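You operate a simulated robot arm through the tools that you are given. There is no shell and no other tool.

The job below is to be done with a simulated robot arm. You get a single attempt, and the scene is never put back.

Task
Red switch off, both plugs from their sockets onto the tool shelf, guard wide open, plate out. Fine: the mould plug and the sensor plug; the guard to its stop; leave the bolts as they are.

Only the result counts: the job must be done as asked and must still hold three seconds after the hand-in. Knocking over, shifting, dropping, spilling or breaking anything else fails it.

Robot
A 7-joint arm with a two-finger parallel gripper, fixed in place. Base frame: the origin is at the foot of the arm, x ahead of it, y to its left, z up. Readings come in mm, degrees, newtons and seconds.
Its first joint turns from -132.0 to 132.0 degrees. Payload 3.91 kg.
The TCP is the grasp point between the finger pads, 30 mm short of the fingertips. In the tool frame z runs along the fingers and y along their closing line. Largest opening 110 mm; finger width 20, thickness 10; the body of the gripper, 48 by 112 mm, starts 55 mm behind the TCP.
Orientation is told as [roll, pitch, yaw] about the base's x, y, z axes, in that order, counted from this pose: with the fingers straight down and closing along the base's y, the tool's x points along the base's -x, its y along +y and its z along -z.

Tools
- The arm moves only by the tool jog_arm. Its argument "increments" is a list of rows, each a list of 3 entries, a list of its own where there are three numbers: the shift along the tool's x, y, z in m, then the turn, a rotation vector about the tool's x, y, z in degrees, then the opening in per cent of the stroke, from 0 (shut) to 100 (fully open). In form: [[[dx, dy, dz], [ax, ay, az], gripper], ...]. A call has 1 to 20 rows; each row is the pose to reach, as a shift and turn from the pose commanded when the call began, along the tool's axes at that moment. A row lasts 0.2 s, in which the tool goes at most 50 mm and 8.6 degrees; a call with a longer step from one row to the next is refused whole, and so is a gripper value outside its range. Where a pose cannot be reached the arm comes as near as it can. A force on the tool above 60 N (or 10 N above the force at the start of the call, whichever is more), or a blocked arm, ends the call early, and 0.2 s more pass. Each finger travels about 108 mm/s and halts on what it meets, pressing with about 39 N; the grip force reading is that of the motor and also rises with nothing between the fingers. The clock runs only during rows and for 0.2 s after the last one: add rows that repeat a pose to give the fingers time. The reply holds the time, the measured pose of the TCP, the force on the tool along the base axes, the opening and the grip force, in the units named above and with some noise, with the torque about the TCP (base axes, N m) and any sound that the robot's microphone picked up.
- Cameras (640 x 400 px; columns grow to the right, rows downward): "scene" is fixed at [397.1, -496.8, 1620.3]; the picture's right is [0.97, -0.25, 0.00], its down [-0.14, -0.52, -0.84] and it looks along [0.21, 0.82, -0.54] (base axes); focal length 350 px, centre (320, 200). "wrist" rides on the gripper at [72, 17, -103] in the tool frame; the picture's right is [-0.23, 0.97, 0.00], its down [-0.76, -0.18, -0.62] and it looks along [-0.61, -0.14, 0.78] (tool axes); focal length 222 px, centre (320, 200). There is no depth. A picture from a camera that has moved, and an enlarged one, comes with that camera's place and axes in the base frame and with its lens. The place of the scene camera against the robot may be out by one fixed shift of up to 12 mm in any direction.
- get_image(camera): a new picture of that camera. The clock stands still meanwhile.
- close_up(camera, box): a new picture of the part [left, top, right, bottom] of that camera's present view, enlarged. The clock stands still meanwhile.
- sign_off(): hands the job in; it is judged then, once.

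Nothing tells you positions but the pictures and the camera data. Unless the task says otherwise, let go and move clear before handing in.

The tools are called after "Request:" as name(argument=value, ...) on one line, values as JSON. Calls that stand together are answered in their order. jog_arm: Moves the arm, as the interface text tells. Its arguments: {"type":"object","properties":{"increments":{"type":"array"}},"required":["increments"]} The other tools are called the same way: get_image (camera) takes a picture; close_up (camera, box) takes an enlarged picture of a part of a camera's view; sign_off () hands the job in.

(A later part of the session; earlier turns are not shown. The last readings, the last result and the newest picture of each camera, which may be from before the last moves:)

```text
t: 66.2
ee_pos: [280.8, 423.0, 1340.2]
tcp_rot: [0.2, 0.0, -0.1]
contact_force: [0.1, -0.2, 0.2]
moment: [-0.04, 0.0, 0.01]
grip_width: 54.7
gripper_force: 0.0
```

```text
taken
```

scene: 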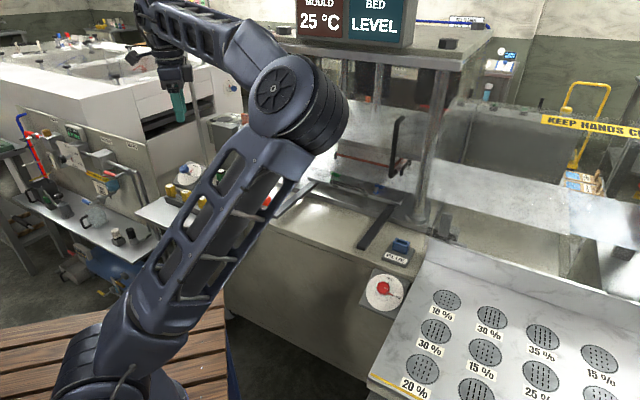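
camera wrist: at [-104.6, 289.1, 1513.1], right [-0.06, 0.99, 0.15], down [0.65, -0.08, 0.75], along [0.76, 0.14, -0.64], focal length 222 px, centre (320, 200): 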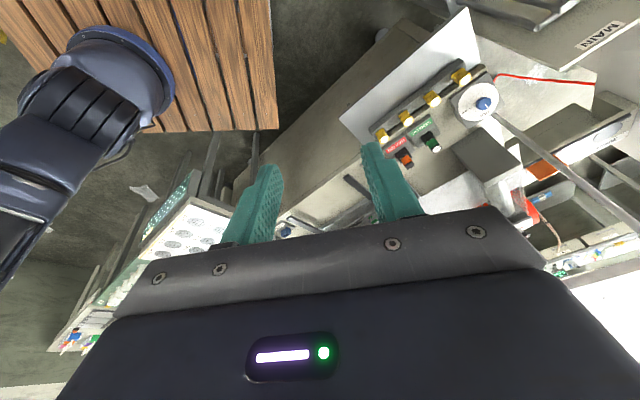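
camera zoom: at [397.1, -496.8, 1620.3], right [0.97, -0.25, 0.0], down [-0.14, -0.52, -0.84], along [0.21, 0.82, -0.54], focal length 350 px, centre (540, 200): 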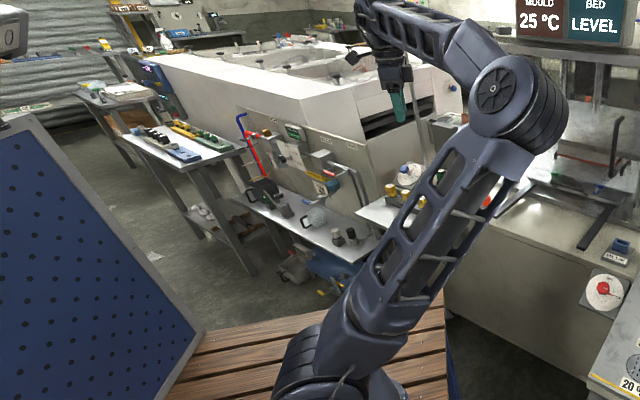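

The arm is back with plenty of joint range. I'll go to a point above the switch, tool down, at yaw -90.

Request:
jog_arm(increments=[[[-0.0353, -0.0225, 0.0185], [0, 0, 6.92], 50], [[-0.0706, -0.0449, 0.0369], [0, 0, 13.85], 50], [[-0.1059, -0.0674, 0.0554], [0, 0, 20.77], 50], [[-0.1412, -0.0898, 0.0738], [0, 0, 27.69], 50], [[-0.1765, -0.1123, 0.0923], [0, 0, 34.62], 50], [[-0.2118, -0.1348, 0.1108], [0, 0, 41.54], 50], [[-0.2472, -0.1572, 0.1292], [0, 0, 48.46], 50], [[-0.2825, -0.1797, 0.1477], [0, 0, 55.38], 50], [[-0.3178, -0.2022, 0.1662], [0, 0, 62.31], 50], [[-0.3531, -0.2246, 0.1846], [0, 0, 69.23], 50], [[-0.3884, -0.2471, 0.2031], [0, 0, 76.15], 50], [[-0.4237, -0.2695, 0.2215], [0, 0, 83.08], 50], [[-0.459, -0.292, 0.24], [0, 0, 90], 50], [[-0.459, -0.292, 0.24], [0, 0, 90], 50]])

Request:
get_image(camera="scene")

Request:
get_image(camera="wrist")

```text
t: 69.2
ee_pos: [738.0, 130.1, 1101.3]
tcp_rot: [-0.1, 0.3, -90.2]
contact_force: [-0.1, -0.1, 0.3]
moment: [0.02, 0.03, 0.03]
grip_width: 55.3
gripper_force: 0.0
```

```text
taken
```

scene: 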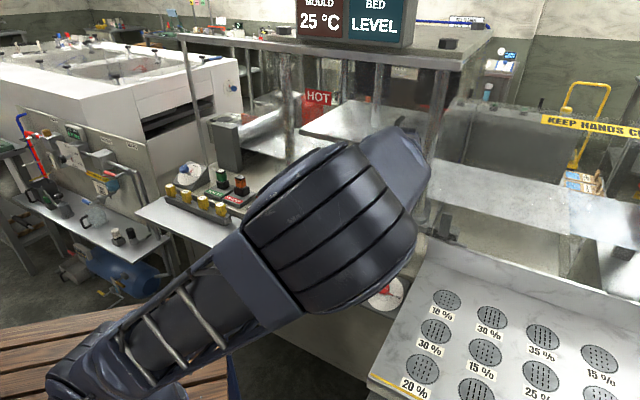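

```text
taken
camera wrist: at [756.0, 201.7, 1204.8], right [0.97, -0.23, 0.0], down [-0.18, -0.76, 0.62], along [-0.14, -0.6, -0.78], focal length 222 px, centre (320, 200)
```

wrist: 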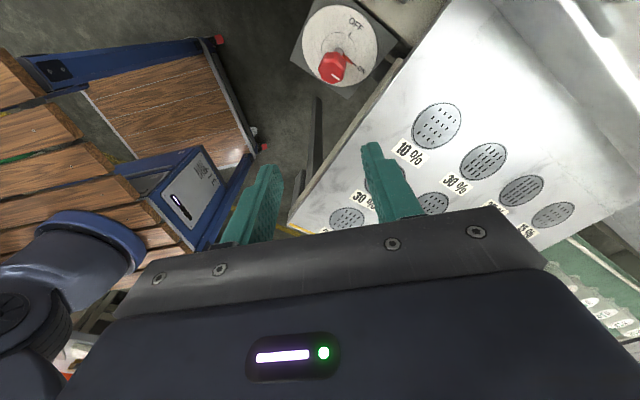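

The knob location is confirmed at about (762, 150, 845) from this independent view. I'll descend to the pre-approach point with the 30° tilt.

Request:
jog_arm(increments=[[[0, 0.0006, 0.041], [-4.24, 4.24, 0], 50], [[-0.0005, 0.0011, 0.082], [-8.48, 8.48, 0], 50], [[-0.0008, 0.0017, 0.122], [-12.72, 12.72, 0], 50], [[-0.001, 0.0022, 0.163], [-16.97, 16.97, 0], 50], [[-0.0013, 0.0028, 0.204], [-21.21, 21.21, 0], 50], [[-0.0013, 0.0028, 0.204], [-21.21, 21.21, 0], 50]])

Request:
get_image(camera="wrist")

Request:
close_up(camera="wrist", box=[230, 60, 430, 200])

Request:
get_image(camera="scene")

```text
t: 70.6
ee_pos: [742.1, 131.5, 895.0]
tcp_rot: [22.3, 20.9, -85.8]
contact_force: [0.5, 0.2, -0.2]
moment: [0.0, 0.0, -0.02]
grip_width: 55.1
gripper_force: 0.0
```

```text
taken
camera wrist: at [717.1, 160.2, 1015.2], right [0.92, -0.28, 0.26], down [-0.34, -0.92, 0.2], along [0.18, -0.28, -0.94], focal length 222 px, centre (320, 200)
```

wrist: 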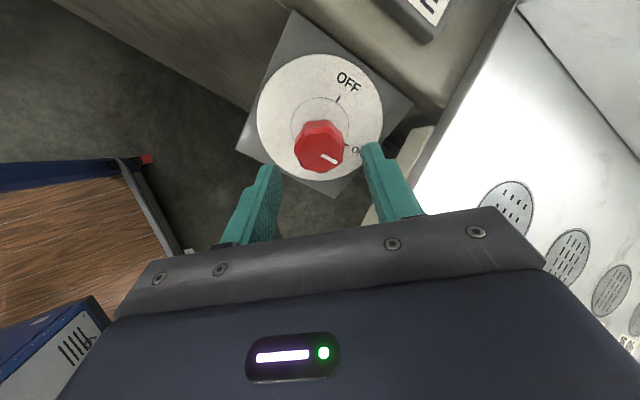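

```text
2.86 times, centred on (330, 130) of wrist
camera zoom: at [717.1, 160.2, 1015.2], right [0.92, -0.28, 0.26], down [-0.34, -0.92, 0.2], along [0.18, -0.28, -0.94], focal length 635 px, centre (291, 400)
```

zoom: 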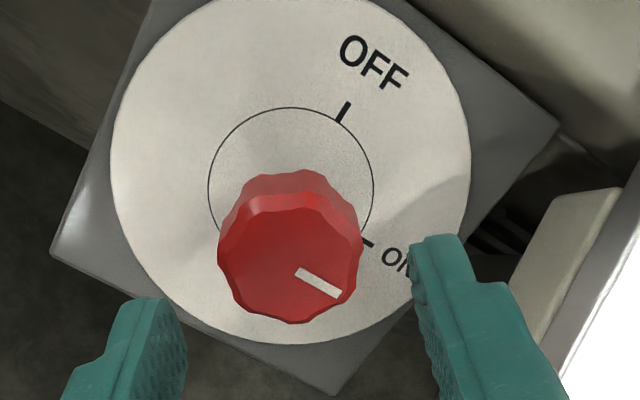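

```text
taken
```

scene: 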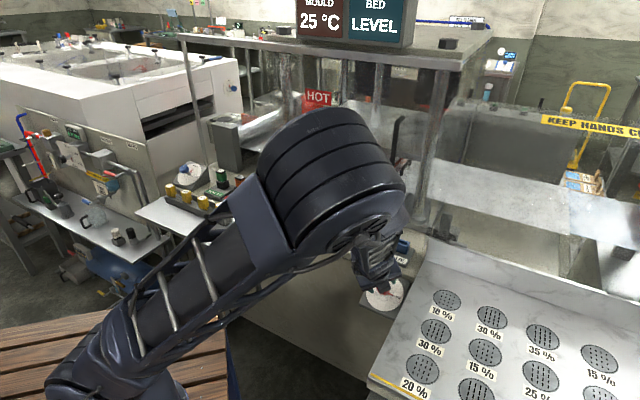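

The knob sits neatly between the fingers, offset about 4 mm in tool -x. I'll correct that, go in about 49 mm along the axis and close on the knob.

Request:
jog_arm(increments=[[[-0.004, 0, 0.008], [0, 0, 0], 50], [[-0.004, 0, 0.018], [0, 0, 0], 50], [[-0.004, 0, 0.028], [0, 0, 0], 50], [[-0.004, 0, 0.038], [0, 0, 0], 50], [[-0.004, 0, 0.048], [0, 0, 0], 50], [[-0.004, 0, 0.048], [0, 0, 0], 50]])

Request:
get_image(camera="wrist")

Request:
close_up(camera="wrist", box=[230, 100, 410, 220])

```text
t: 72.0
ee_pos: [760.7, 142.7, 852.7]
tcp_rot: [22.3, 20.8, -86.0]
contact_force: [-0.5, 0.7, 0.0]
moment: [0.04, 0.0, 0.02]
grip_width: 55.0
gripper_force: 0.1
```

```text
taken
camera wrist: at [735.3, 173.3, 973.3], right [0.92, -0.28, 0.26], down [-0.34, -0.92, 0.21], along [0.19, -0.28, -0.94], focal length 222 px, centre (320, 200)
```

wrist: 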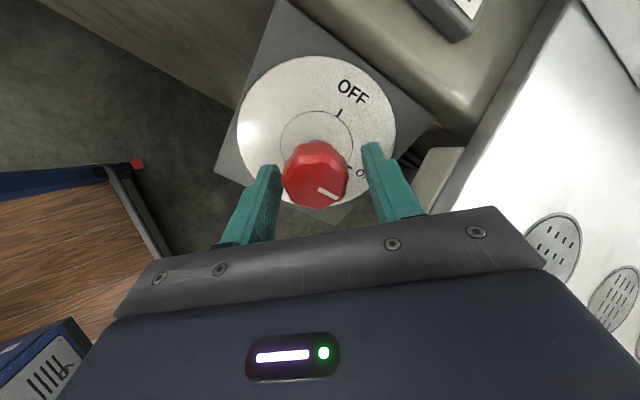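

```text
3.33 times, centred on (320, 160) of wrist
camera zoom: at [735.3, 173.3, 973.3], right [0.92, -0.28, 0.26], down [-0.34, -0.92, 0.21], along [0.19, -0.28, -0.94], focal length 740 px, centre (320, 333)
```

zoom: 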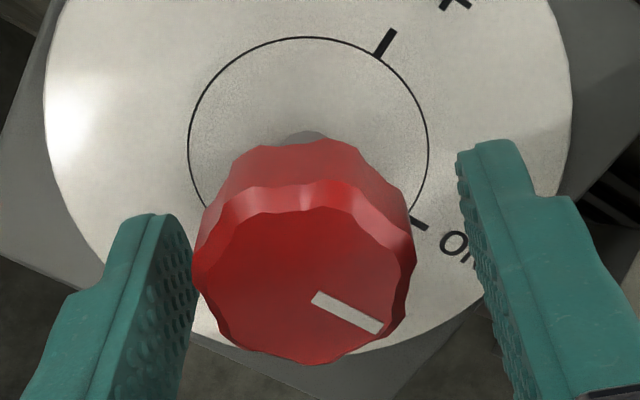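

The TCP is about 4 mm above the knob face and 3 mm to one side. I'll centre it, go 8 mm deeper and close.

Request:
jog_arm(increments=[[[0, -0.003, 0.004], [0, 0, 0], 50], [[0, -0.003, 0.008], [0, 0, 0], 50], [[0, -0.003, 0.008], [0, 0, 0], 40], [[0, -0.003, 0.008], [0, 0, 0], 30], [[0, -0.003, 0.008], [0, 0, 0], 20], [[0, -0.003, 0.008], [0, 0, 0], 20]])

Request:
close_up(camera="wrist", box=[230, 100, 410, 220])

```text
t: 73.4
ee_pos: [761.8, 146.6, 845.8]
tcp_rot: [22.3, 20.9, -85.9]
contact_force: [23.1, -1.0, 8.3]
moment: [-0.04, 0.28, 0.03]
grip_width: 37.6
gripper_force: 45.0
```

```text
3.33 times, centred on (320, 160) of wrist
camera zoom: at [736.6, 176.1, 965.7], right [0.92, -0.28, 0.27], down [-0.34, -0.92, 0.2], along [0.19, -0.28, -0.94], focal length 740 px, centre (320, 333)
```

zoom: 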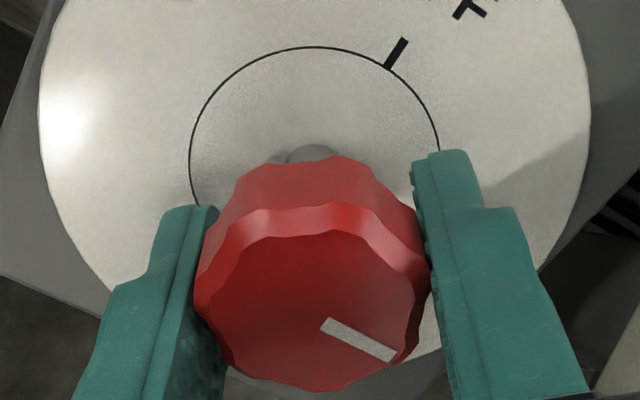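

The knob is gripped (37.6 mm) with about 23 N of side force. I'll shift 2 mm to relieve that, then turn -90° about the tool axis.

Request:
jog_arm(increments=[[[0, 0.001, 0], [0, 0, 0], 20], [[0, 0.002, 0], [0, 0, 0], 20], [[0, 0.002, 0], [0, 0, 0], 20]])

```text
t: 74.2
ee_pos: [762.2, 146.5, 843.2]
tcp_rot: [22.2, 20.8, -86.0]
contact_force: [4.9, -4.6, 6.2]
moment: [-0.66, -0.36, -0.33]
grip_width: 37.7
gripper_force: 44.8
```

The force has dropped. Now I'll turn the knob in two halves and check between them.

Request:
jog_arm(increments=[[[0, 0, 0], [0, 0, -7.5], 20], [[0, 0, 0], [0, 0, -15], 20], [[0, 0, 0], [0, 0, -22.5], 20], [[0, 0, 0], [0, 0, -30], 20], [[0, 0, 0], [0, 0, -37.5], 20], [[0, 0, 0], [0, 0, -45], 20], [[0, 0, 0], [0, 0, -45], 20]])

Request:
get_image(camera="wrist")

Request:
close_up(camera="wrist", box=[230, 100, 410, 220])

```text
t: 75.8
ee_pos: [765.0, 147.5, 847.1]
tcp_rot: [30.1, 0.1, -44.9]
contact_force: [14.5, 16.4, -28.4]
moment: [-0.24, 0.3, 0.02]
grip_width: 37.6
gripper_force: 45.0
```

```text
taken
camera wrist: at [687.9, 172.2, 944.4], right [0.76, 0.44, 0.49], down [0.21, -0.87, 0.45], along [0.62, -0.24, -0.75], focal length 222 px, centre (320, 200)
```

wrist: 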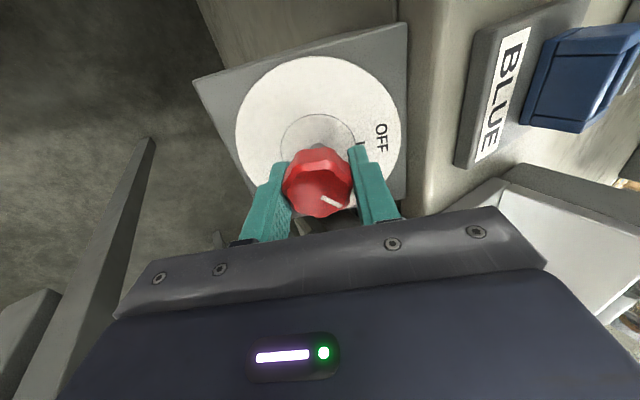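

```text
3.33 times, centred on (320, 160) of wrist
camera zoom: at [687.9, 172.2, 944.4], right [0.76, 0.44, 0.49], down [0.21, -0.87, 0.45], along [0.62, -0.24, -0.75], focal length 740 px, centre (320, 333)
```

zoom: 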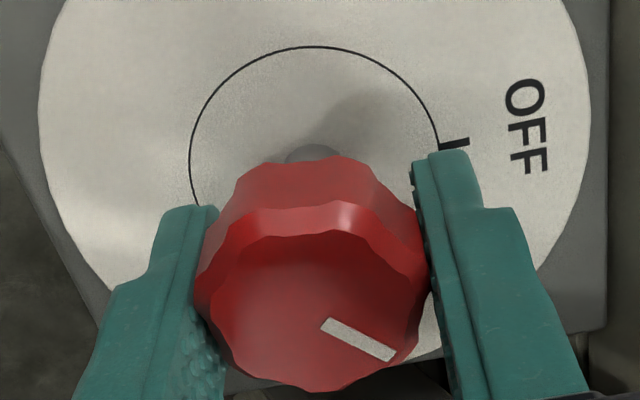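

The knob turns with the gripper. There's an outward pull of about 34 N along the axis, so I'll ease in 3 mm while turning the remaining 45°.

Request:
jog_arm(increments=[[[0, 0, 0.002], [0, 0, -5], 20], [[0, 0, 0.003], [0, 0, -12.5], 20], [[0, 0, 0.003], [0, 0, -20], 20], [[0, 0, 0.003], [0, 0, -27.5], 20], [[0, 0, 0.003], [0, 0, -35], 20], [[0, 0, 0.003], [0, 0, -42], 20], [[0, 0, 0.003], [0, 0, -46], 20], [[0, 0, 0.003], [0, 0, -46], 20]])

Request:
get_image(camera="wrist")

Request:
close_up(camera="wrist", box=[230, 100, 410, 220])

```text
t: 77.2
ee_pos: [767.7, 150.5, 849.0]
tcp_rot: [23.9, -19.4, -8.0]
contact_force: [-5.9, 1.2, 4.5]
moment: [-0.84, 0.0, -0.36]
grip_width: 37.2
gripper_force: 45.0
stopped in row 7: the force on the tool passed its limit at 63 N (the readings are from after the stop); the commanded pose is now the measured one
```

```text
taken
camera wrist: at [662.8, 138.5, 918.1], right [0.2, 0.87, 0.45], down [0.49, -0.49, 0.72], along [0.85, 0.07, -0.53], focal length 222 px, centre (320, 200)
```

wrist: 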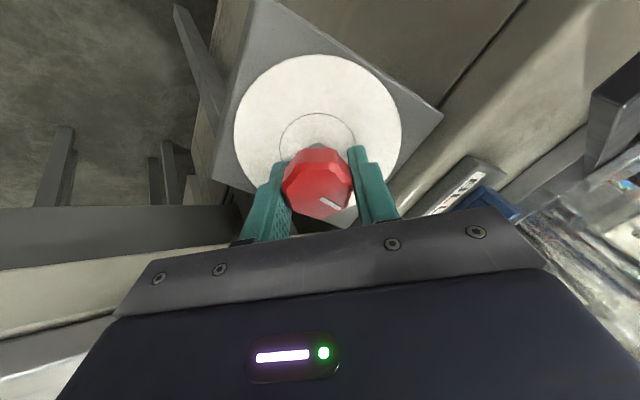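

```text
3.33 times, centred on (320, 160) of wrist
camera zoom: at [662.8, 138.5, 918.1], right [0.2, 0.87, 0.45], down [0.49, -0.49, 0.72], along [0.85, 0.07, -0.53], focal length 740 px, centre (320, 333)
```

zoom: 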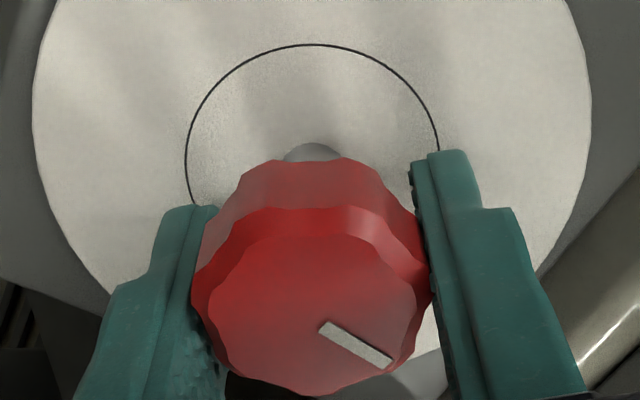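

It stopped after about 82° of turn. I'll try a few degrees more to see whether the knob is at its stop.

Request:
jog_arm(increments=[[[0, 0, 0], [0, 0, -2], 20], [[0, 0, 0], [0, 0, -4], 20], [[0, 0, 0], [0, 0, -6], 20], [[0, 0, 0], [0, 0, -8], 20], [[0, 0, 0], [0, 0, -8], 20]])

Request:
close_up(camera="wrist", box=[230, 100, 410, 220])

```text
t: 78.4
ee_pos: [767.7, 150.8, 847.6]
tcp_rot: [21.0, -22.6, 0.0]
contact_force: [-10.1, 17.4, 3.6]
moment: [-0.56, 0.93, 0.07]
grip_width: 37.2
gripper_force: 44.9
```

```text
3.33 times, centred on (320, 160) of wrist
camera zoom: at [661.5, 129.9, 913.9], right [0.07, 0.91, 0.41], down [0.5, -0.39, 0.77], along [0.86, 0.15, -0.49], focal length 740 px, centre (320, 333)
```

zoom: 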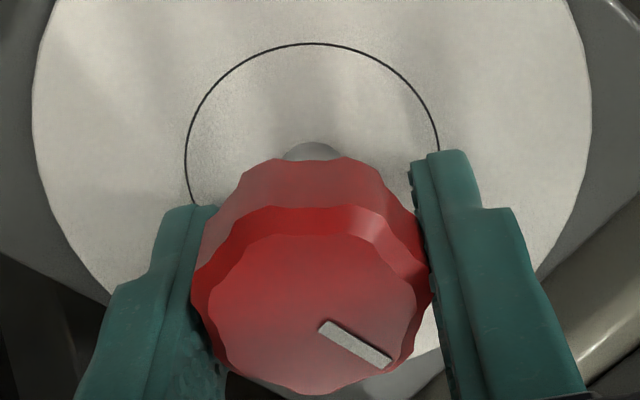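

The knob followed to about 90°. I'll open, back out along the axis and check the pointer.

Request:
jog_arm(increments=[[[0, 0, 0], [0, 0, 0], 40], [[0, 0, 0], [0, 0, 0], 50], [[0, 0, 0], [0, 0, 0], 50], [[0, 0, -0.02], [0, 0, 0], 50], [[0, 0, -0.05], [0, 0, 0], 50], [[0, 0, -0.08], [0, 0, 0], 50], [[0, 0, -0.08], [0, 0, 0], 50]])

Request:
get_image(camera="wrist")

Request:
close_up(camera="wrist", box=[230, 40, 410, 180])

```text
t: 80.0
ee_pos: [738.4, 123.2, 916.9]
tcp_rot: [21.0, -22.6, 0.0]
contact_force: [-0.6, -0.1, -0.2]
moment: [0.02, 0.04, 0.01]
grip_width: 55.0
gripper_force: 0.0
```

```text
taken
camera wrist: at [632.1, 101.8, 983.8], right [0.08, 0.91, 0.41], down [0.5, -0.39, 0.77], along [0.86, 0.15, -0.49], focal length 222 px, centre (320, 200)
```

wrist: 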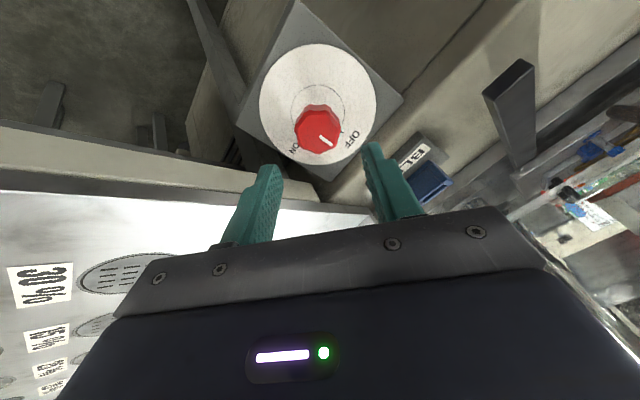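

```text
2.86 times, centred on (320, 110) of wrist
camera zoom: at [632.1, 101.8, 983.8], right [0.08, 0.91, 0.41], down [0.5, -0.39, 0.77], along [0.86, 0.15, -0.49], focal length 635 px, centre (320, 457)
```

zoom: 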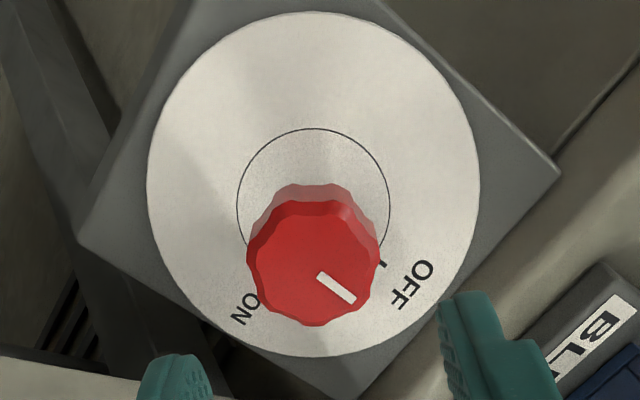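

The white mark now lines up with OFF. Next are the plugs, so I'll check the scene for the switch state, the plugs and the shelf.

Request:
close_up(camera="scene", box=[130, 150, 290, 250])

Request:
close_up(camera="scene", box=[0, 120, 180, 300])

Request:
close_up(camera="scene", box=[340, 240, 440, 320])

```text
4.00 times, centred on (210, 200) of scene
camera zoom: at [397.1, -496.8, 1620.3], right [0.97, -0.25, 0.0], down [-0.14, -0.52, -0.84], along [0.21, 0.82, -0.54], focal length 1400 px, centre (760, 200)
```

zoom: 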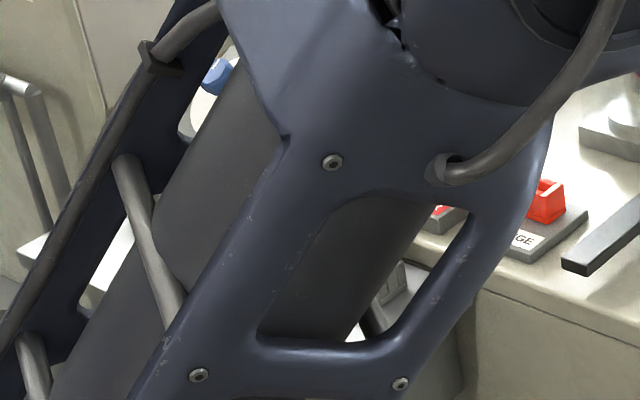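

```text
2.22 times, centred on (90, 210) of scene
camera zoom: at [397.1, -496.8, 1620.3], right [0.97, -0.25, 0.0], down [-0.14, -0.52, -0.84], along [0.21, 0.82, -0.54], focal length 778 px, centre (831, 178)
```

zoom: 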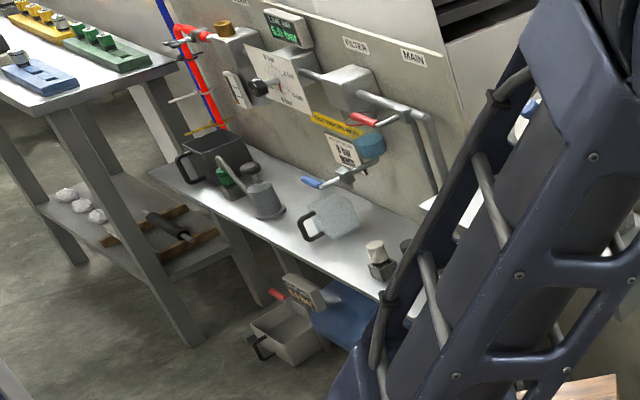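

```text
5.00 times, centred on (390, 280) of scene
camera zoom: at [397.1, -496.8, 1620.3], right [0.97, -0.25, 0.0], down [-0.14, -0.52, -0.84], along [0.21, 0.82, -0.54], focal length 1751 px, centre (-30, -200)
```

zoom: 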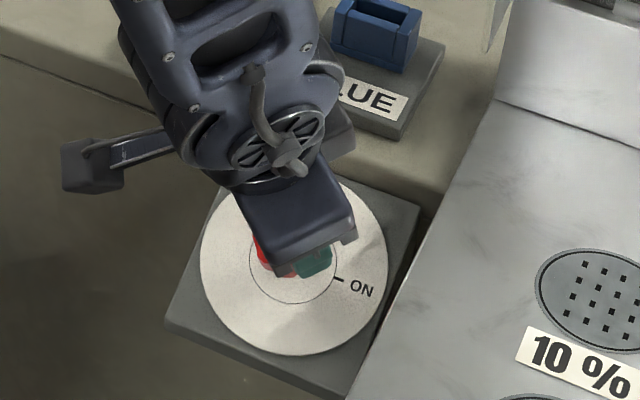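

The red pointer has left ON. Next I'll rise and level the tool, then head for the plugs.

Request:
jog_arm(increments=[[[-0.0164, 0.0141, -0.0369], [2.8, 3.24, 0], 50], [[-0.0329, 0.0283, -0.0739], [5.6, 6.49, 0], 50], [[-0.0493, 0.0424, -0.1108], [8.4, 9.73, 0], 50], [[-0.0657, 0.0566, -0.1478], [11.2, 12.97, 0], 60], [[-0.0821, 0.0707, -0.1847], [14, 16.2, 0], 70], [[-0.0986, 0.0849, -0.2217], [16.8, 19.46, 0], 80], [[-0.115, 0.099, -0.2586], [19.6, 22.7, 0], 100], [[-0.115, 0.099, -0.2586], [19.6, 22.7, 0], 100]])

Request:
get_image(camera="scene")

```text
t: 81.8
ee_pos: [741.0, 121.1, 1214.4]
tcp_rot: [0.3, -0.3, 4.2]
contact_force: [0.2, 0.1, 0.0]
moment: [-0.02, -0.01, 0.02]
grip_width: 110.1
gripper_force: 0.0
```

```text
taken
```

scene: 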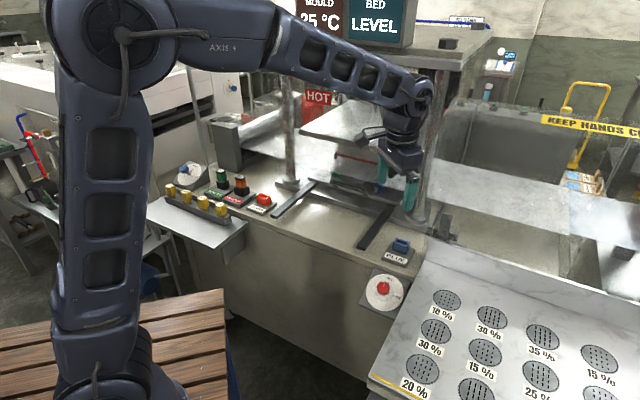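

The arm is now in a clean elbow-up posture. I'll verify the switch from the scene camera.

Request:
close_up(camera="scene", box=[340, 240, 440, 320])

Request:
close_up(camera="scene", box=[140, 150, 290, 250])

```text
5.00 times, centred on (390, 280) of scene
camera zoom: at [397.1, -496.8, 1620.3], right [0.97, -0.25, 0.0], down [-0.14, -0.52, -0.84], along [0.21, 0.82, -0.54], focal length 1751 px, centre (-30, -200)
```

zoom: 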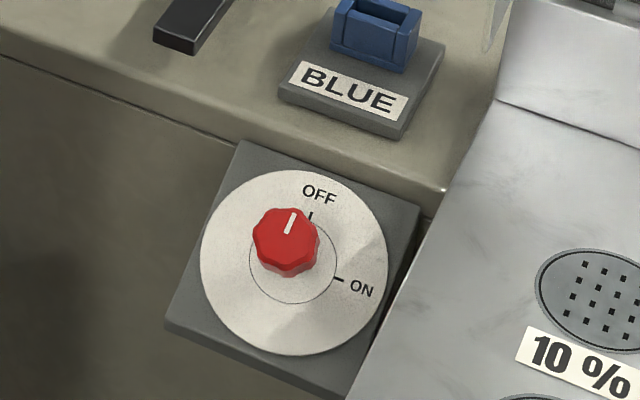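

```text
4.00 times, centred on (215, 200) of scene
camera zoom: at [397.1, -496.8, 1620.3], right [0.97, -0.25, 0.0], down [-0.14, -0.52, -0.84], along [0.21, 0.82, -0.54], focal length 1400 px, centre (740, 200)
```

zoom: 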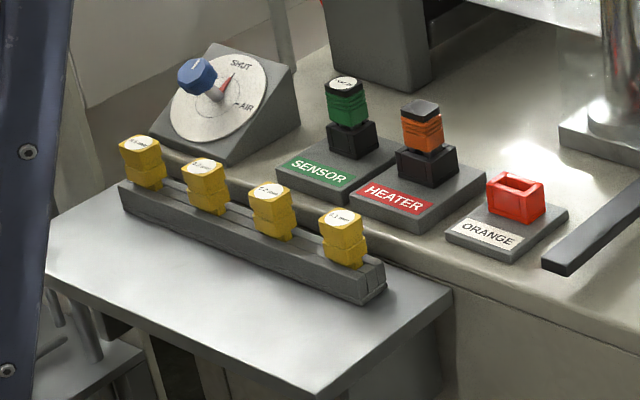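

The switch is OFF. The shelf with the gauge rack on the press front is the tool shelf. I'll move over to the plugs for a close view.

Request:
jog_arm(increments=[[[0.0294, 0.0352, 0.001], [0, 0, -2.72], 100], [[0.0589, 0.0704, 0.002], [0, 0, -5.44], 100], [[0.0883, 0.1055, 0.003], [0, 0, -8.16], 100], [[0.1177, 0.1407, 0.004], [0, 0, -10.88], 100], [[0.1472, 0.1759, 0.005], [0, 0, -13.6], 100], [[0.1766, 0.2111, 0.006], [0, 0, -16.32], 100], [[0.206, 0.2463, 0.0065], [0, 0, -19.04], 100], [[0.2355, 0.2814, 0.0075], [0, 0, -21.76], 100], [[0.2649, 0.3166, 0.0085], [0, 0, -24.48], 100], [[0.2943, 0.3518, 0.0095], [0, 0, -27.2], 100], [[0.3238, 0.387, 0.01], [0, 0, -29.92], 100], [[0.3532, 0.4222, 0.011], [0, 0, -32.64], 100], [[0.3826, 0.4573, 0.012], [0, 0, -35.36], 100], [[0.4121, 0.4925, 0.013], [0, 0, -38.08], 100], [[0.4415, 0.5277, 0.014], [0, 0, -40.8], 100], [[0.4415, 0.5277, 0.014], [0, 0, -40.8], 100]])

Request:
get_image(camera="wrist")

Request:
get_image(camera="scene")

```text
t: 85.2
ee_pos: [261.0, 615.2, 1201.7]
tcp_rot: [0.0, -0.6, 45.0]
contact_force: [0.0, -0.3, -0.1]
moment: [0.0, 0.01, 0.03]
grip_width: 110.2
gripper_force: 0.1
```

```text
taken
camera wrist: at [198.1, 576.7, 1303.7], right [-0.53, 0.85, 0.0], down [0.66, 0.41, 0.63], along [0.53, 0.33, -0.78], focal length 222 px, centre (320, 200)
```

wrist: 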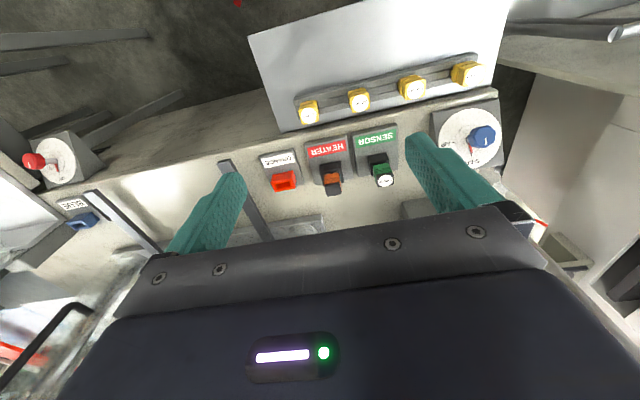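

```text
taken
```

scene: 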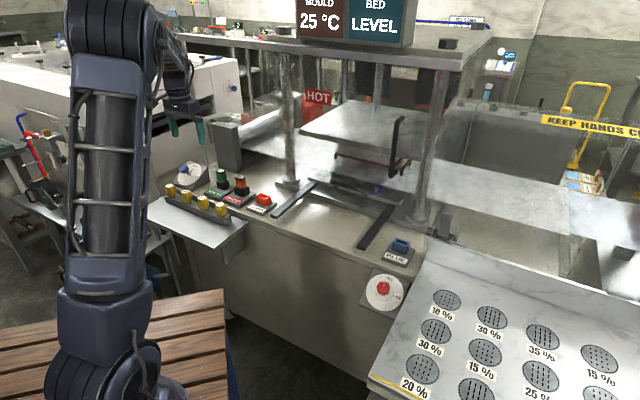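

The sensor plug is at about n=801, s=-332 and the heater plug at about n=804, s=-231, so they are 100 mm apart. I'll zoom in on both.

Request:
close_up(camera="wrist", box=[250, 100, 410, 200])

Request:
close_up(camera="wrist", box=[240, 10, 520, 130])

Request:
close_up(camera="scene", box=[200, 155, 264, 195])

Request:
close_up(camera="scene", box=[120, 170, 260, 280])

```text
4.00 times, centred on (330, 150) of wrist
camera zoom: at [198.1, 576.7, 1303.7], right [-0.53, 0.85, 0.0], down [0.66, 0.41, 0.63], along [0.53, 0.33, -0.78], focal length 888 px, centre (280, 400)
```

zoom: 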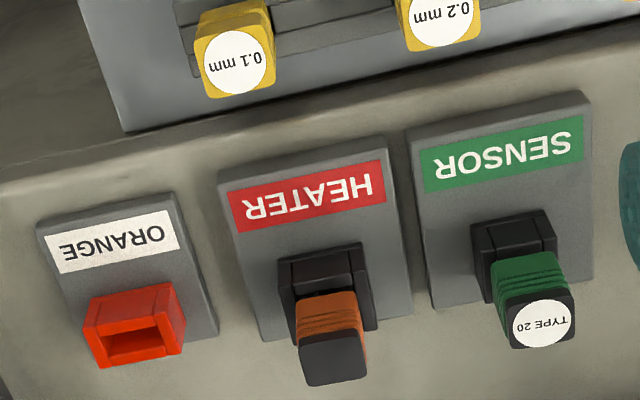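

```text
2.29 times, centred on (380, 70) of wrist
camera zoom: at [198.1, 576.7, 1303.7], right [-0.53, 0.85, 0.0], down [0.66, 0.41, 0.63], along [0.53, 0.33, -0.78], focal length 508 px, centre (183, 497)
```

zoom: 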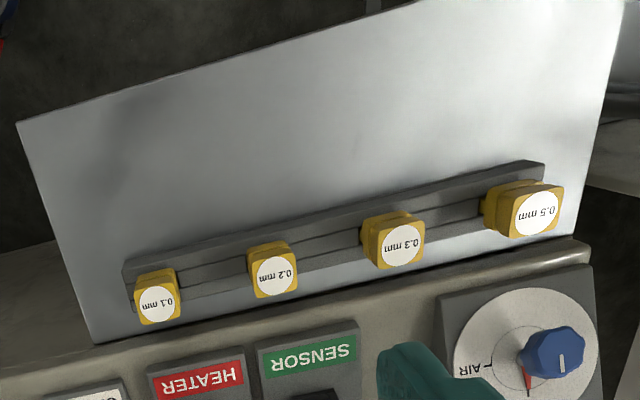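

```text
10.00 times, centred on (232, 175) of scene
camera zoom: at [397.1, -496.8, 1620.3], right [0.97, -0.25, 0.0], down [-0.14, -0.52, -0.84], along [0.21, 0.82, -0.54], focal length 3501 px, centre (1200, 450)
```

zoom: 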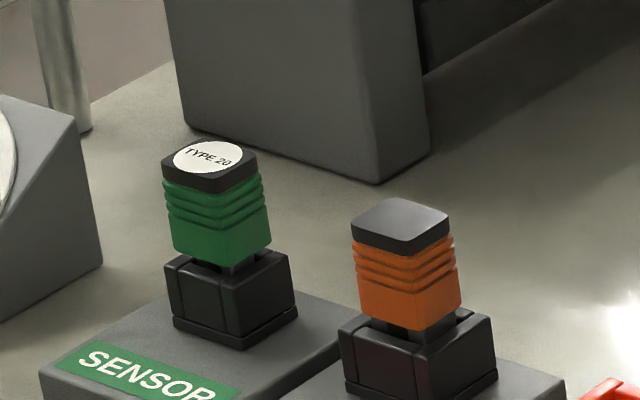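

```text
3.64 times, centred on (190, 225) of scene
camera zoom: at [397.1, -496.8, 1620.3], right [0.97, -0.25, 0.0], down [-0.14, -0.52, -0.84], along [0.21, 0.82, -0.54], focal length 1273 px, centre (793, 109)
```

zoom: 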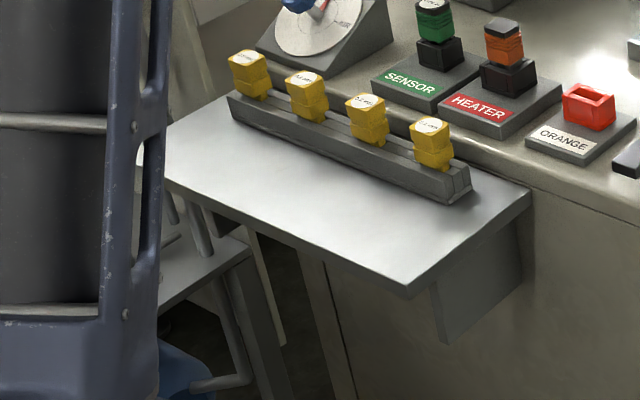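

The shelf top is at z≈817, with a free strip n≈537–645 and s≈-139 to -580. I'll hover over the sensor plug with the fingers closing along n.

Request:
jog_arm(increments=[[[-0.0167, 0.0074, 0.0092], [0, 0, 8.2], 100], [[-0.0333, 0.0148, 0.0184], [0, 0, 16.4], 100], [[-0.05, 0.0223, 0.0275], [0, 0, 24.6], 95], [[-0.0667, 0.0297, 0.0367], [0, 0, 32.8], 90], [[-0.0834, 0.0371, 0.0459], [0, 0, 41], 85], [[-0.1, 0.0445, 0.0551], [0, 0, 49.2], 80], [[-0.1167, 0.0519, 0.0643], [0, 0, 57.4], 75], [[-0.1334, 0.0593, 0.0735], [0, 0, 65.6], 70], [[-0.15, 0.0668, 0.0826], [0, 0, 73.8], 65], [[-0.1667, 0.0742, 0.0918], [0, 0, 82], 60], [[-0.1834, 0.0816, 0.101], [0, 0, 90], 55], [[-0.1834, 0.0816, 0.101], [0, 0, 90], 55]])

Request:
get_image(camera="wrist")

Request:
close_up(camera="wrist", box=[230, 80, 410, 200])

Request:
get_image(camera="scene")

```text
t: 87.8
ee_pos: [330.4, 803.9, 1102.8]
tcp_rot: [0.5, 0.0, -45.1]
contact_force: [1.0, -0.9, -0.1]
moment: [-0.04, 0.01, 0.01]
grip_width: 60.4
gripper_force: 0.1
```

```text
taken
camera wrist: at [290.9, 865.5, 1206.1], right [0.85, 0.53, 0.01], down [0.41, -0.67, 0.62], along [0.33, -0.53, -0.78], focal length 222 px, centre (320, 200)
```

wrist: 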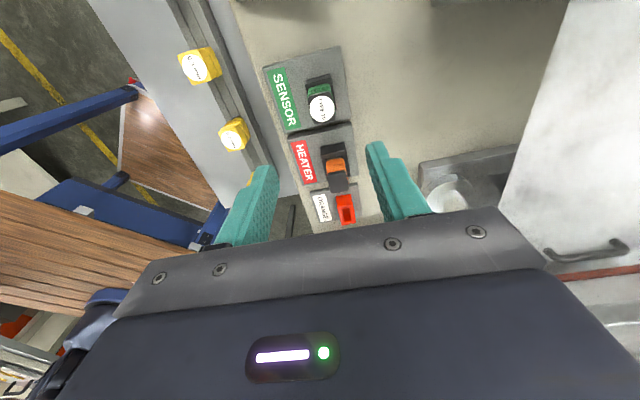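

```text
3.33 times, centred on (320, 140) of wrist
camera zoom: at [290.9, 865.5, 1206.1], right [0.85, 0.53, 0.01], down [0.41, -0.67, 0.62], along [0.33, -0.53, -0.78], focal length 740 px, centre (320, 400)
```

zoom: 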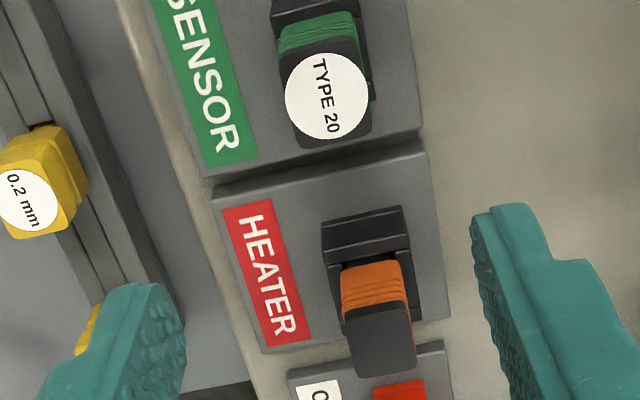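

```text
taken
```

scene: 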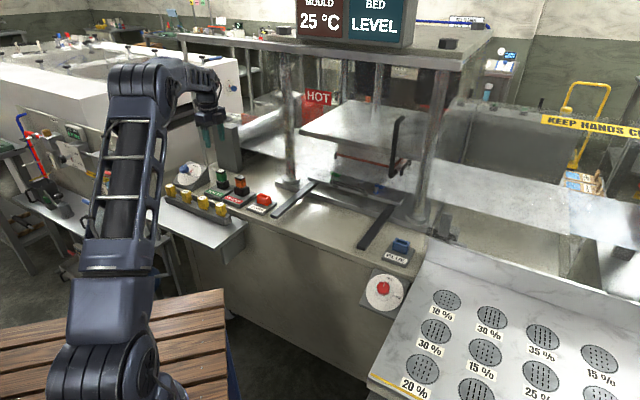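

The sensor plug is almost exactly on the tool axis. I'll descend so the fingertips stay just above the black socket, then close on the plug head.

Request:
jog_arm(increments=[[[0, 0.002, 0.04], [0, 0, 0], 55], [[0, 0.002, 0.08], [0, 0, 0], 55], [[0, 0.002, 0.115], [0, 0, 0], 55], [[0, 0.002, 0.135], [0, 0, 0], 55], [[0, 0.002, 0.145], [0, 0, 0], 55], [[0, 0.002, 0.145], [0, 0, 0], 55]])

Request:
get_image(camera="wrist")

Request:
close_up(camera="wrist", box=[230, 100, 410, 220])

Request:
close_up(camera="scene", box=[190, 150, 270, 200])

```text
t: 89.2
ee_pos: [335.1, 806.6, 956.7]
tcp_rot: [0.4, 0.0, -45.1]
contact_force: [0.0, 0.4, -0.1]
moment: [0.04, 0.02, -0.02]
grip_width: 60.4
gripper_force: 0.0
```

```text
taken
camera wrist: at [295.2, 868.6, 1059.9], right [0.85, 0.53, 0.01], down [0.41, -0.67, 0.62], along [0.33, -0.52, -0.78], focal length 222 px, centre (320, 200)
```

wrist: 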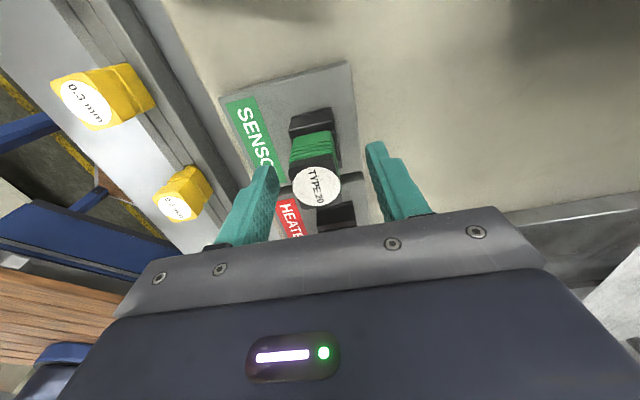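

```text
3.33 times, centred on (320, 160) of wrist
camera zoom: at [295.2, 868.6, 1059.9], right [0.85, 0.53, 0.01], down [0.41, -0.67, 0.62], along [0.33, -0.52, -0.78], focal length 740 px, centre (320, 333)
```

zoom: 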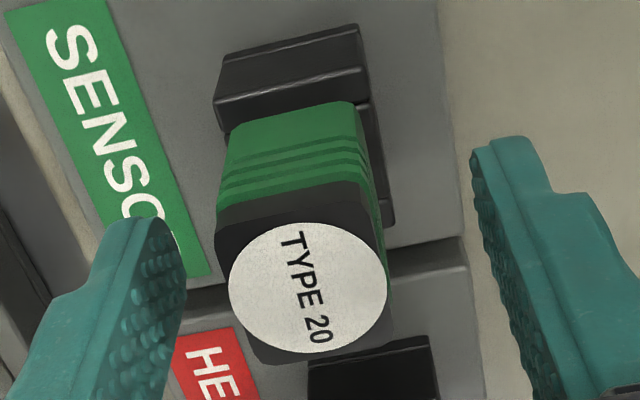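

```text
8.00 times, centred on (230, 175) of scene
camera zoom: at [397.1, -496.8, 1620.3], right [0.97, -0.25, 0.0], down [-0.14, -0.52, -0.84], along [0.21, 0.82, -0.54], focal length 2801 px, centre (1040, 400)
```

zoom: 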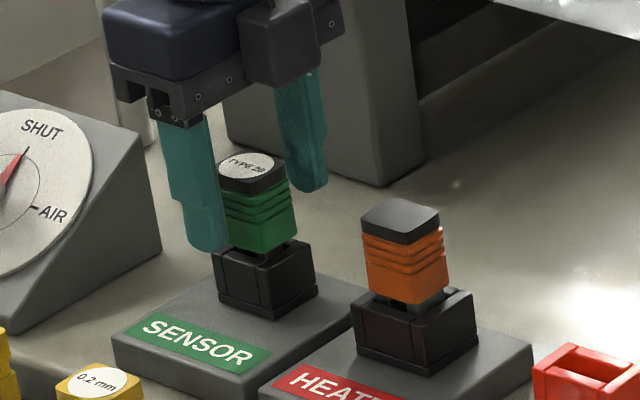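

Alignment is good. I'll shift 2.5 mm back, lower 8 mm and close on the sensor plug.

Request:
jog_arm(increments=[[[0, -0.0025, 0.004], [0, 0, 0], 55], [[0, -0.0025, 0.008], [0, 0, 0], 55], [[0, -0.0025, 0.008], [0, 0, 0], 40], [[0, -0.0025, 0.008], [0, 0, 0], 25], [[0, -0.0025, 0.008], [0, 0, 0], 15], [[0, -0.0025, 0.008], [0, 0, 0], 15]])

Request:
close_up(camera="scene", box=[190, 150, 270, 200])

Request:
close_up(camera="wrist", box=[230, 100, 410, 220])

```text
t: 90.6
ee_pos: [332.9, 804.7, 949.1]
tcp_rot: [0.5, 0.0, -45.0]
contact_force: [2.9, 4.2, 1.4]
moment: [0.11, -0.06, 0.01]
grip_width: 26.4
gripper_force: 39.6
```

```text
8.00 times, centred on (230, 175) of scene
camera zoom: at [397.1, -496.8, 1620.3], right [0.97, -0.25, 0.0], down [-0.14, -0.52, -0.84], along [0.21, 0.82, -0.54], focal length 2801 px, centre (1040, 400)
```

zoom: 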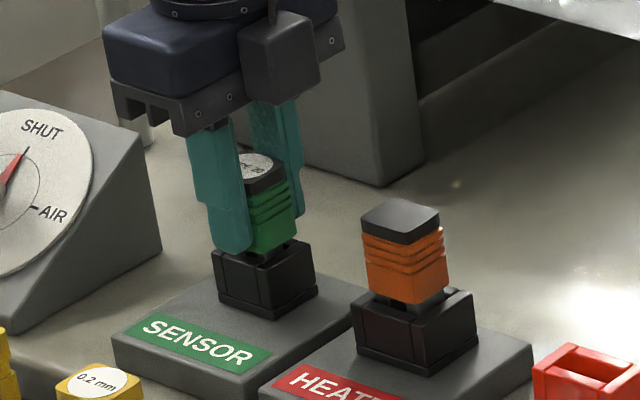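

```text
3.33 times, centred on (320, 160) of wrist
camera zoom: at [294.1, 866.3, 1052.1], right [0.85, 0.53, 0.01], down [0.41, -0.67, 0.62], along [0.33, -0.52, -0.78], focal length 740 px, centre (320, 333)
```

zoom: 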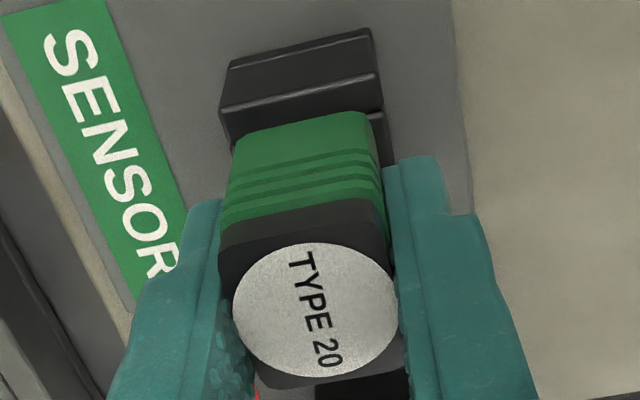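

Gripped at 26.4 mm with low side forces. I'll pull straight up slowly.

Request:
jog_arm(increments=[[[0, 0, -0.004], [0, 0, 0], 15], [[0, 0, -0.008], [0, 0, 0], 15], [[0, 0, -0.012], [0, 0, 0], 15], [[0, 0, -0.016], [0, 0, 0], 15], [[0, 0, -0.022], [0, 0, 0], 15], [[0, 0, -0.03], [0, 0, 0], 15], [[0, 0, -0.04], [0, 0, 0], 15], [[0, 0, -0.055], [0, 0, 0], 15], [[0, 0, -0.075], [0, 0, 0], 15], [[0, 0, -0.1], [0, 0, 0], 15], [[0, 0, -0.12], [0, 0, 0], 15], [[0, 0, -0.12], [0, 0, 0], 15]])

Request:
close_up(camera="scene", box=[190, 120, 270, 200])

Request:
get_image(camera="wrist")

```text
t: 93.2
ee_pos: [333.3, 802.0, 1069.1]
tcp_rot: [0.6, 0.0, -45.0]
contact_force: [-0.1, 0.1, -1.5]
moment: [0.01, 0.01, -0.03]
grip_width: 26.5
gripper_force: 39.1
```

```text
5.00 times, centred on (230, 160) of scene
camera zoom: at [397.1, -496.8, 1620.3], right [0.97, -0.25, 0.0], down [-0.14, -0.52, -0.84], along [0.21, 0.82, -0.54], focal length 1751 px, centre (770, 400)
```

zoom: 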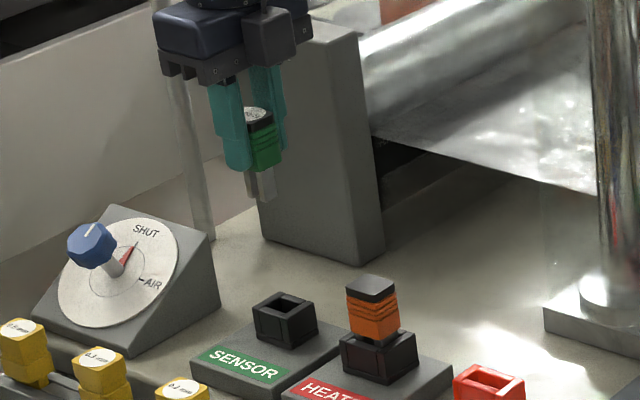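

```text
taken
camera wrist: at [293.2, 864.8, 1173.2], right [0.85, 0.53, 0.01], down [0.41, -0.67, 0.62], along [0.33, -0.53, -0.78], focal length 222 px, centre (320, 200)
```

wrist: 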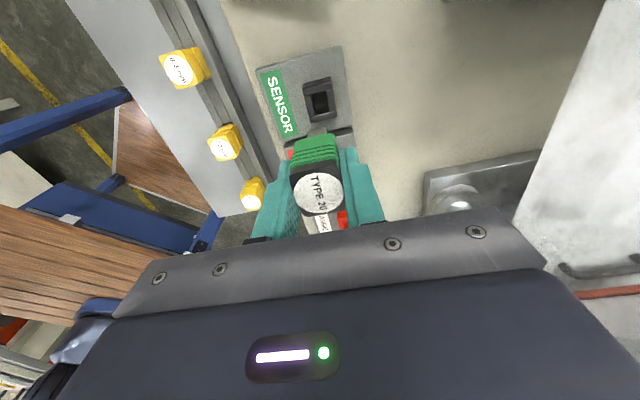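

The sensor plug is out; it has a metal tongue about 25 mm long. I'll carry it above the free strip of the shelf.

Request:
jog_arm(increments=[[[-0.005, -0.038, 0.0], [0, 0, 0], 15], [[-0.01, -0.076, 0.0], [0, 0, 0], 15], [[-0.015, -0.114, 0.01], [0, 0, 0], 15], [[-0.02, -0.152, 0.03], [0, 0, 0], 15], [[-0.026, -0.19, 0.05], [0, 0, 0], 15], [[-0.031, -0.228, 0.07], [0, 0, 0], 15], [[-0.031, -0.228, 0.07], [0, 0, 0], 15]])

Request:
get_image(camera="wrist")

Request:
get_image(camera="scene")

```text
t: 94.8
ee_pos: [194.7, 619.9, 996.4]
tcp_rot: [0.5, -0.1, -45.0]
contact_force: [-0.6, 0.1, -0.6]
moment: [0.01, -0.02, -0.03]
grip_width: 26.2
gripper_force: 38.7
```

```text
taken
camera wrist: at [154.9, 682.8, 1099.8], right [0.85, 0.53, 0.01], down [0.41, -0.67, 0.62], along [0.33, -0.52, -0.78], focal length 222 px, centre (320, 200)
```

wrist: 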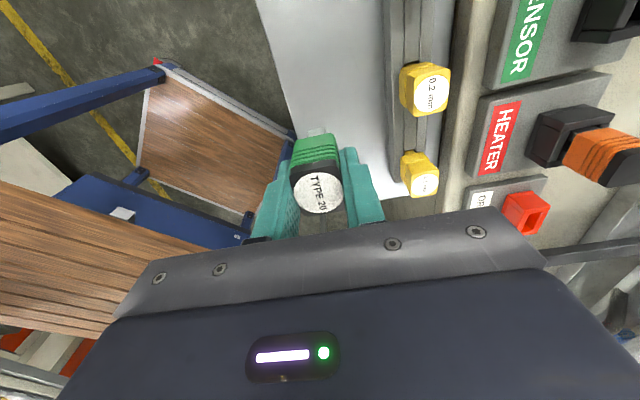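

```text
taken
```

scene: 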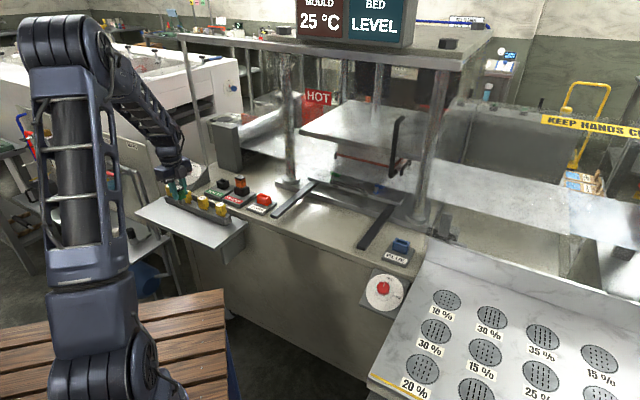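

The plug hangs over the free strip, about 36 mm in from the front edge. I'll tilt it sideways at this safe height so it can be laid down rather than dropped.

Request:
jog_arm(increments=[[[0, 0, 0], [0, 7.5, 0], 15], [[0, 0, 0], [0, 15, 0], 15], [[0, 0, 0], [0, 22.5, 0], 15], [[0, 0, 0], [0, 30, 0], 15], [[0, 0, 0], [0, 30, 0], 15]])

Request:
get_image(camera="scene")

```text
t: 96.0
ee_pos: [193.6, 621.2, 998.5]
tcp_rot: [0.6, 30.0, -44.7]
contact_force: [-0.4, -0.3, -0.4]
moment: [-0.05, -0.05, 0.02]
grip_width: 26.5
gripper_force: 38.8
```

```text
taken
```

scene: 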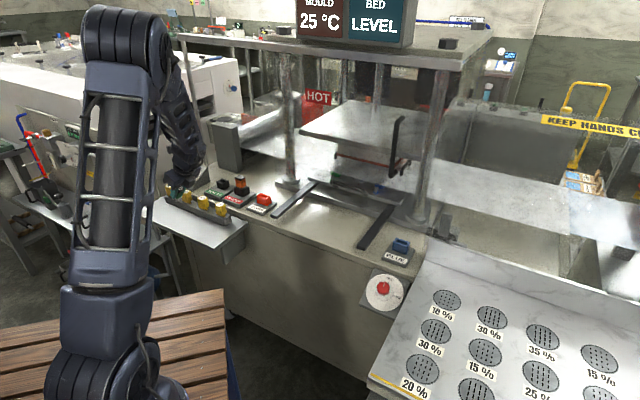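

The 30° tilt reached fine. I'll continue to 60°.

Request:
jog_arm(increments=[[[0, 0, 0], [0, 7.5, 0], 15], [[0, 0, 0], [0, 15, 0], 15], [[0, 0, 0], [0, 22.5, 0], 15], [[0, 0, 0], [0, 30, 0], 15], [[0, 0, 0], [0, 30, 0], 15]])

Request:
get_image(camera="scene")

Request:
get_image(camera="wrist")

Request:
close_up(camera="scene", box=[140, 150, 260, 240])

```text
t: 97.2
ee_pos: [195.1, 620.7, 996.5]
tcp_rot: [1.0, 59.9, -44.2]
contact_force: [-0.4, 0.7, -1.0]
moment: [0.0, -0.03, -0.01]
grip_width: 26.7
gripper_force: 39.0
```

```text
taken
```

scene: 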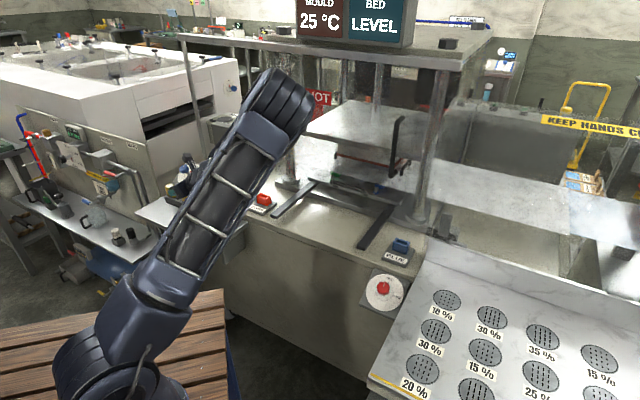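

```text
taken
camera wrist: at [243.2, 594.0, 1111.3], right [0.77, 0.61, -0.19], down [0.53, -0.77, -0.35], along [-0.36, 0.17, -0.92], focal length 222 px, centre (320, 200)
```

wrist: 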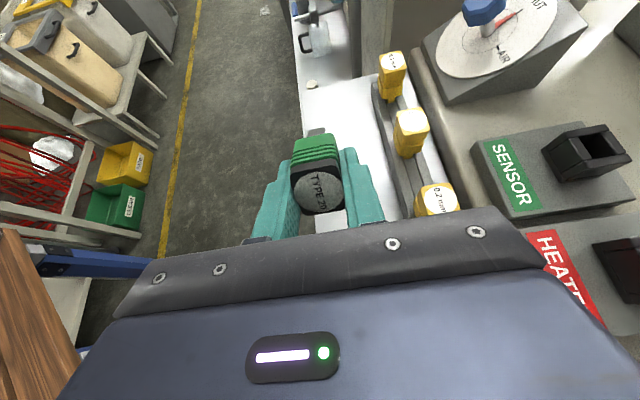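

```text
4.44 times, centred on (200, 195) of scene
camera zoom: at [397.1, -496.8, 1620.3], right [0.97, -0.25, 0.0], down [-0.14, -0.52, -0.84], along [0.21, 0.82, -0.54], focal length 1556 px, centre (853, 222)
```

zoom: 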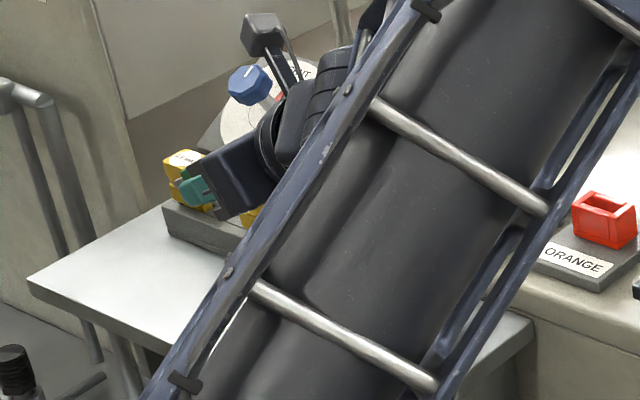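

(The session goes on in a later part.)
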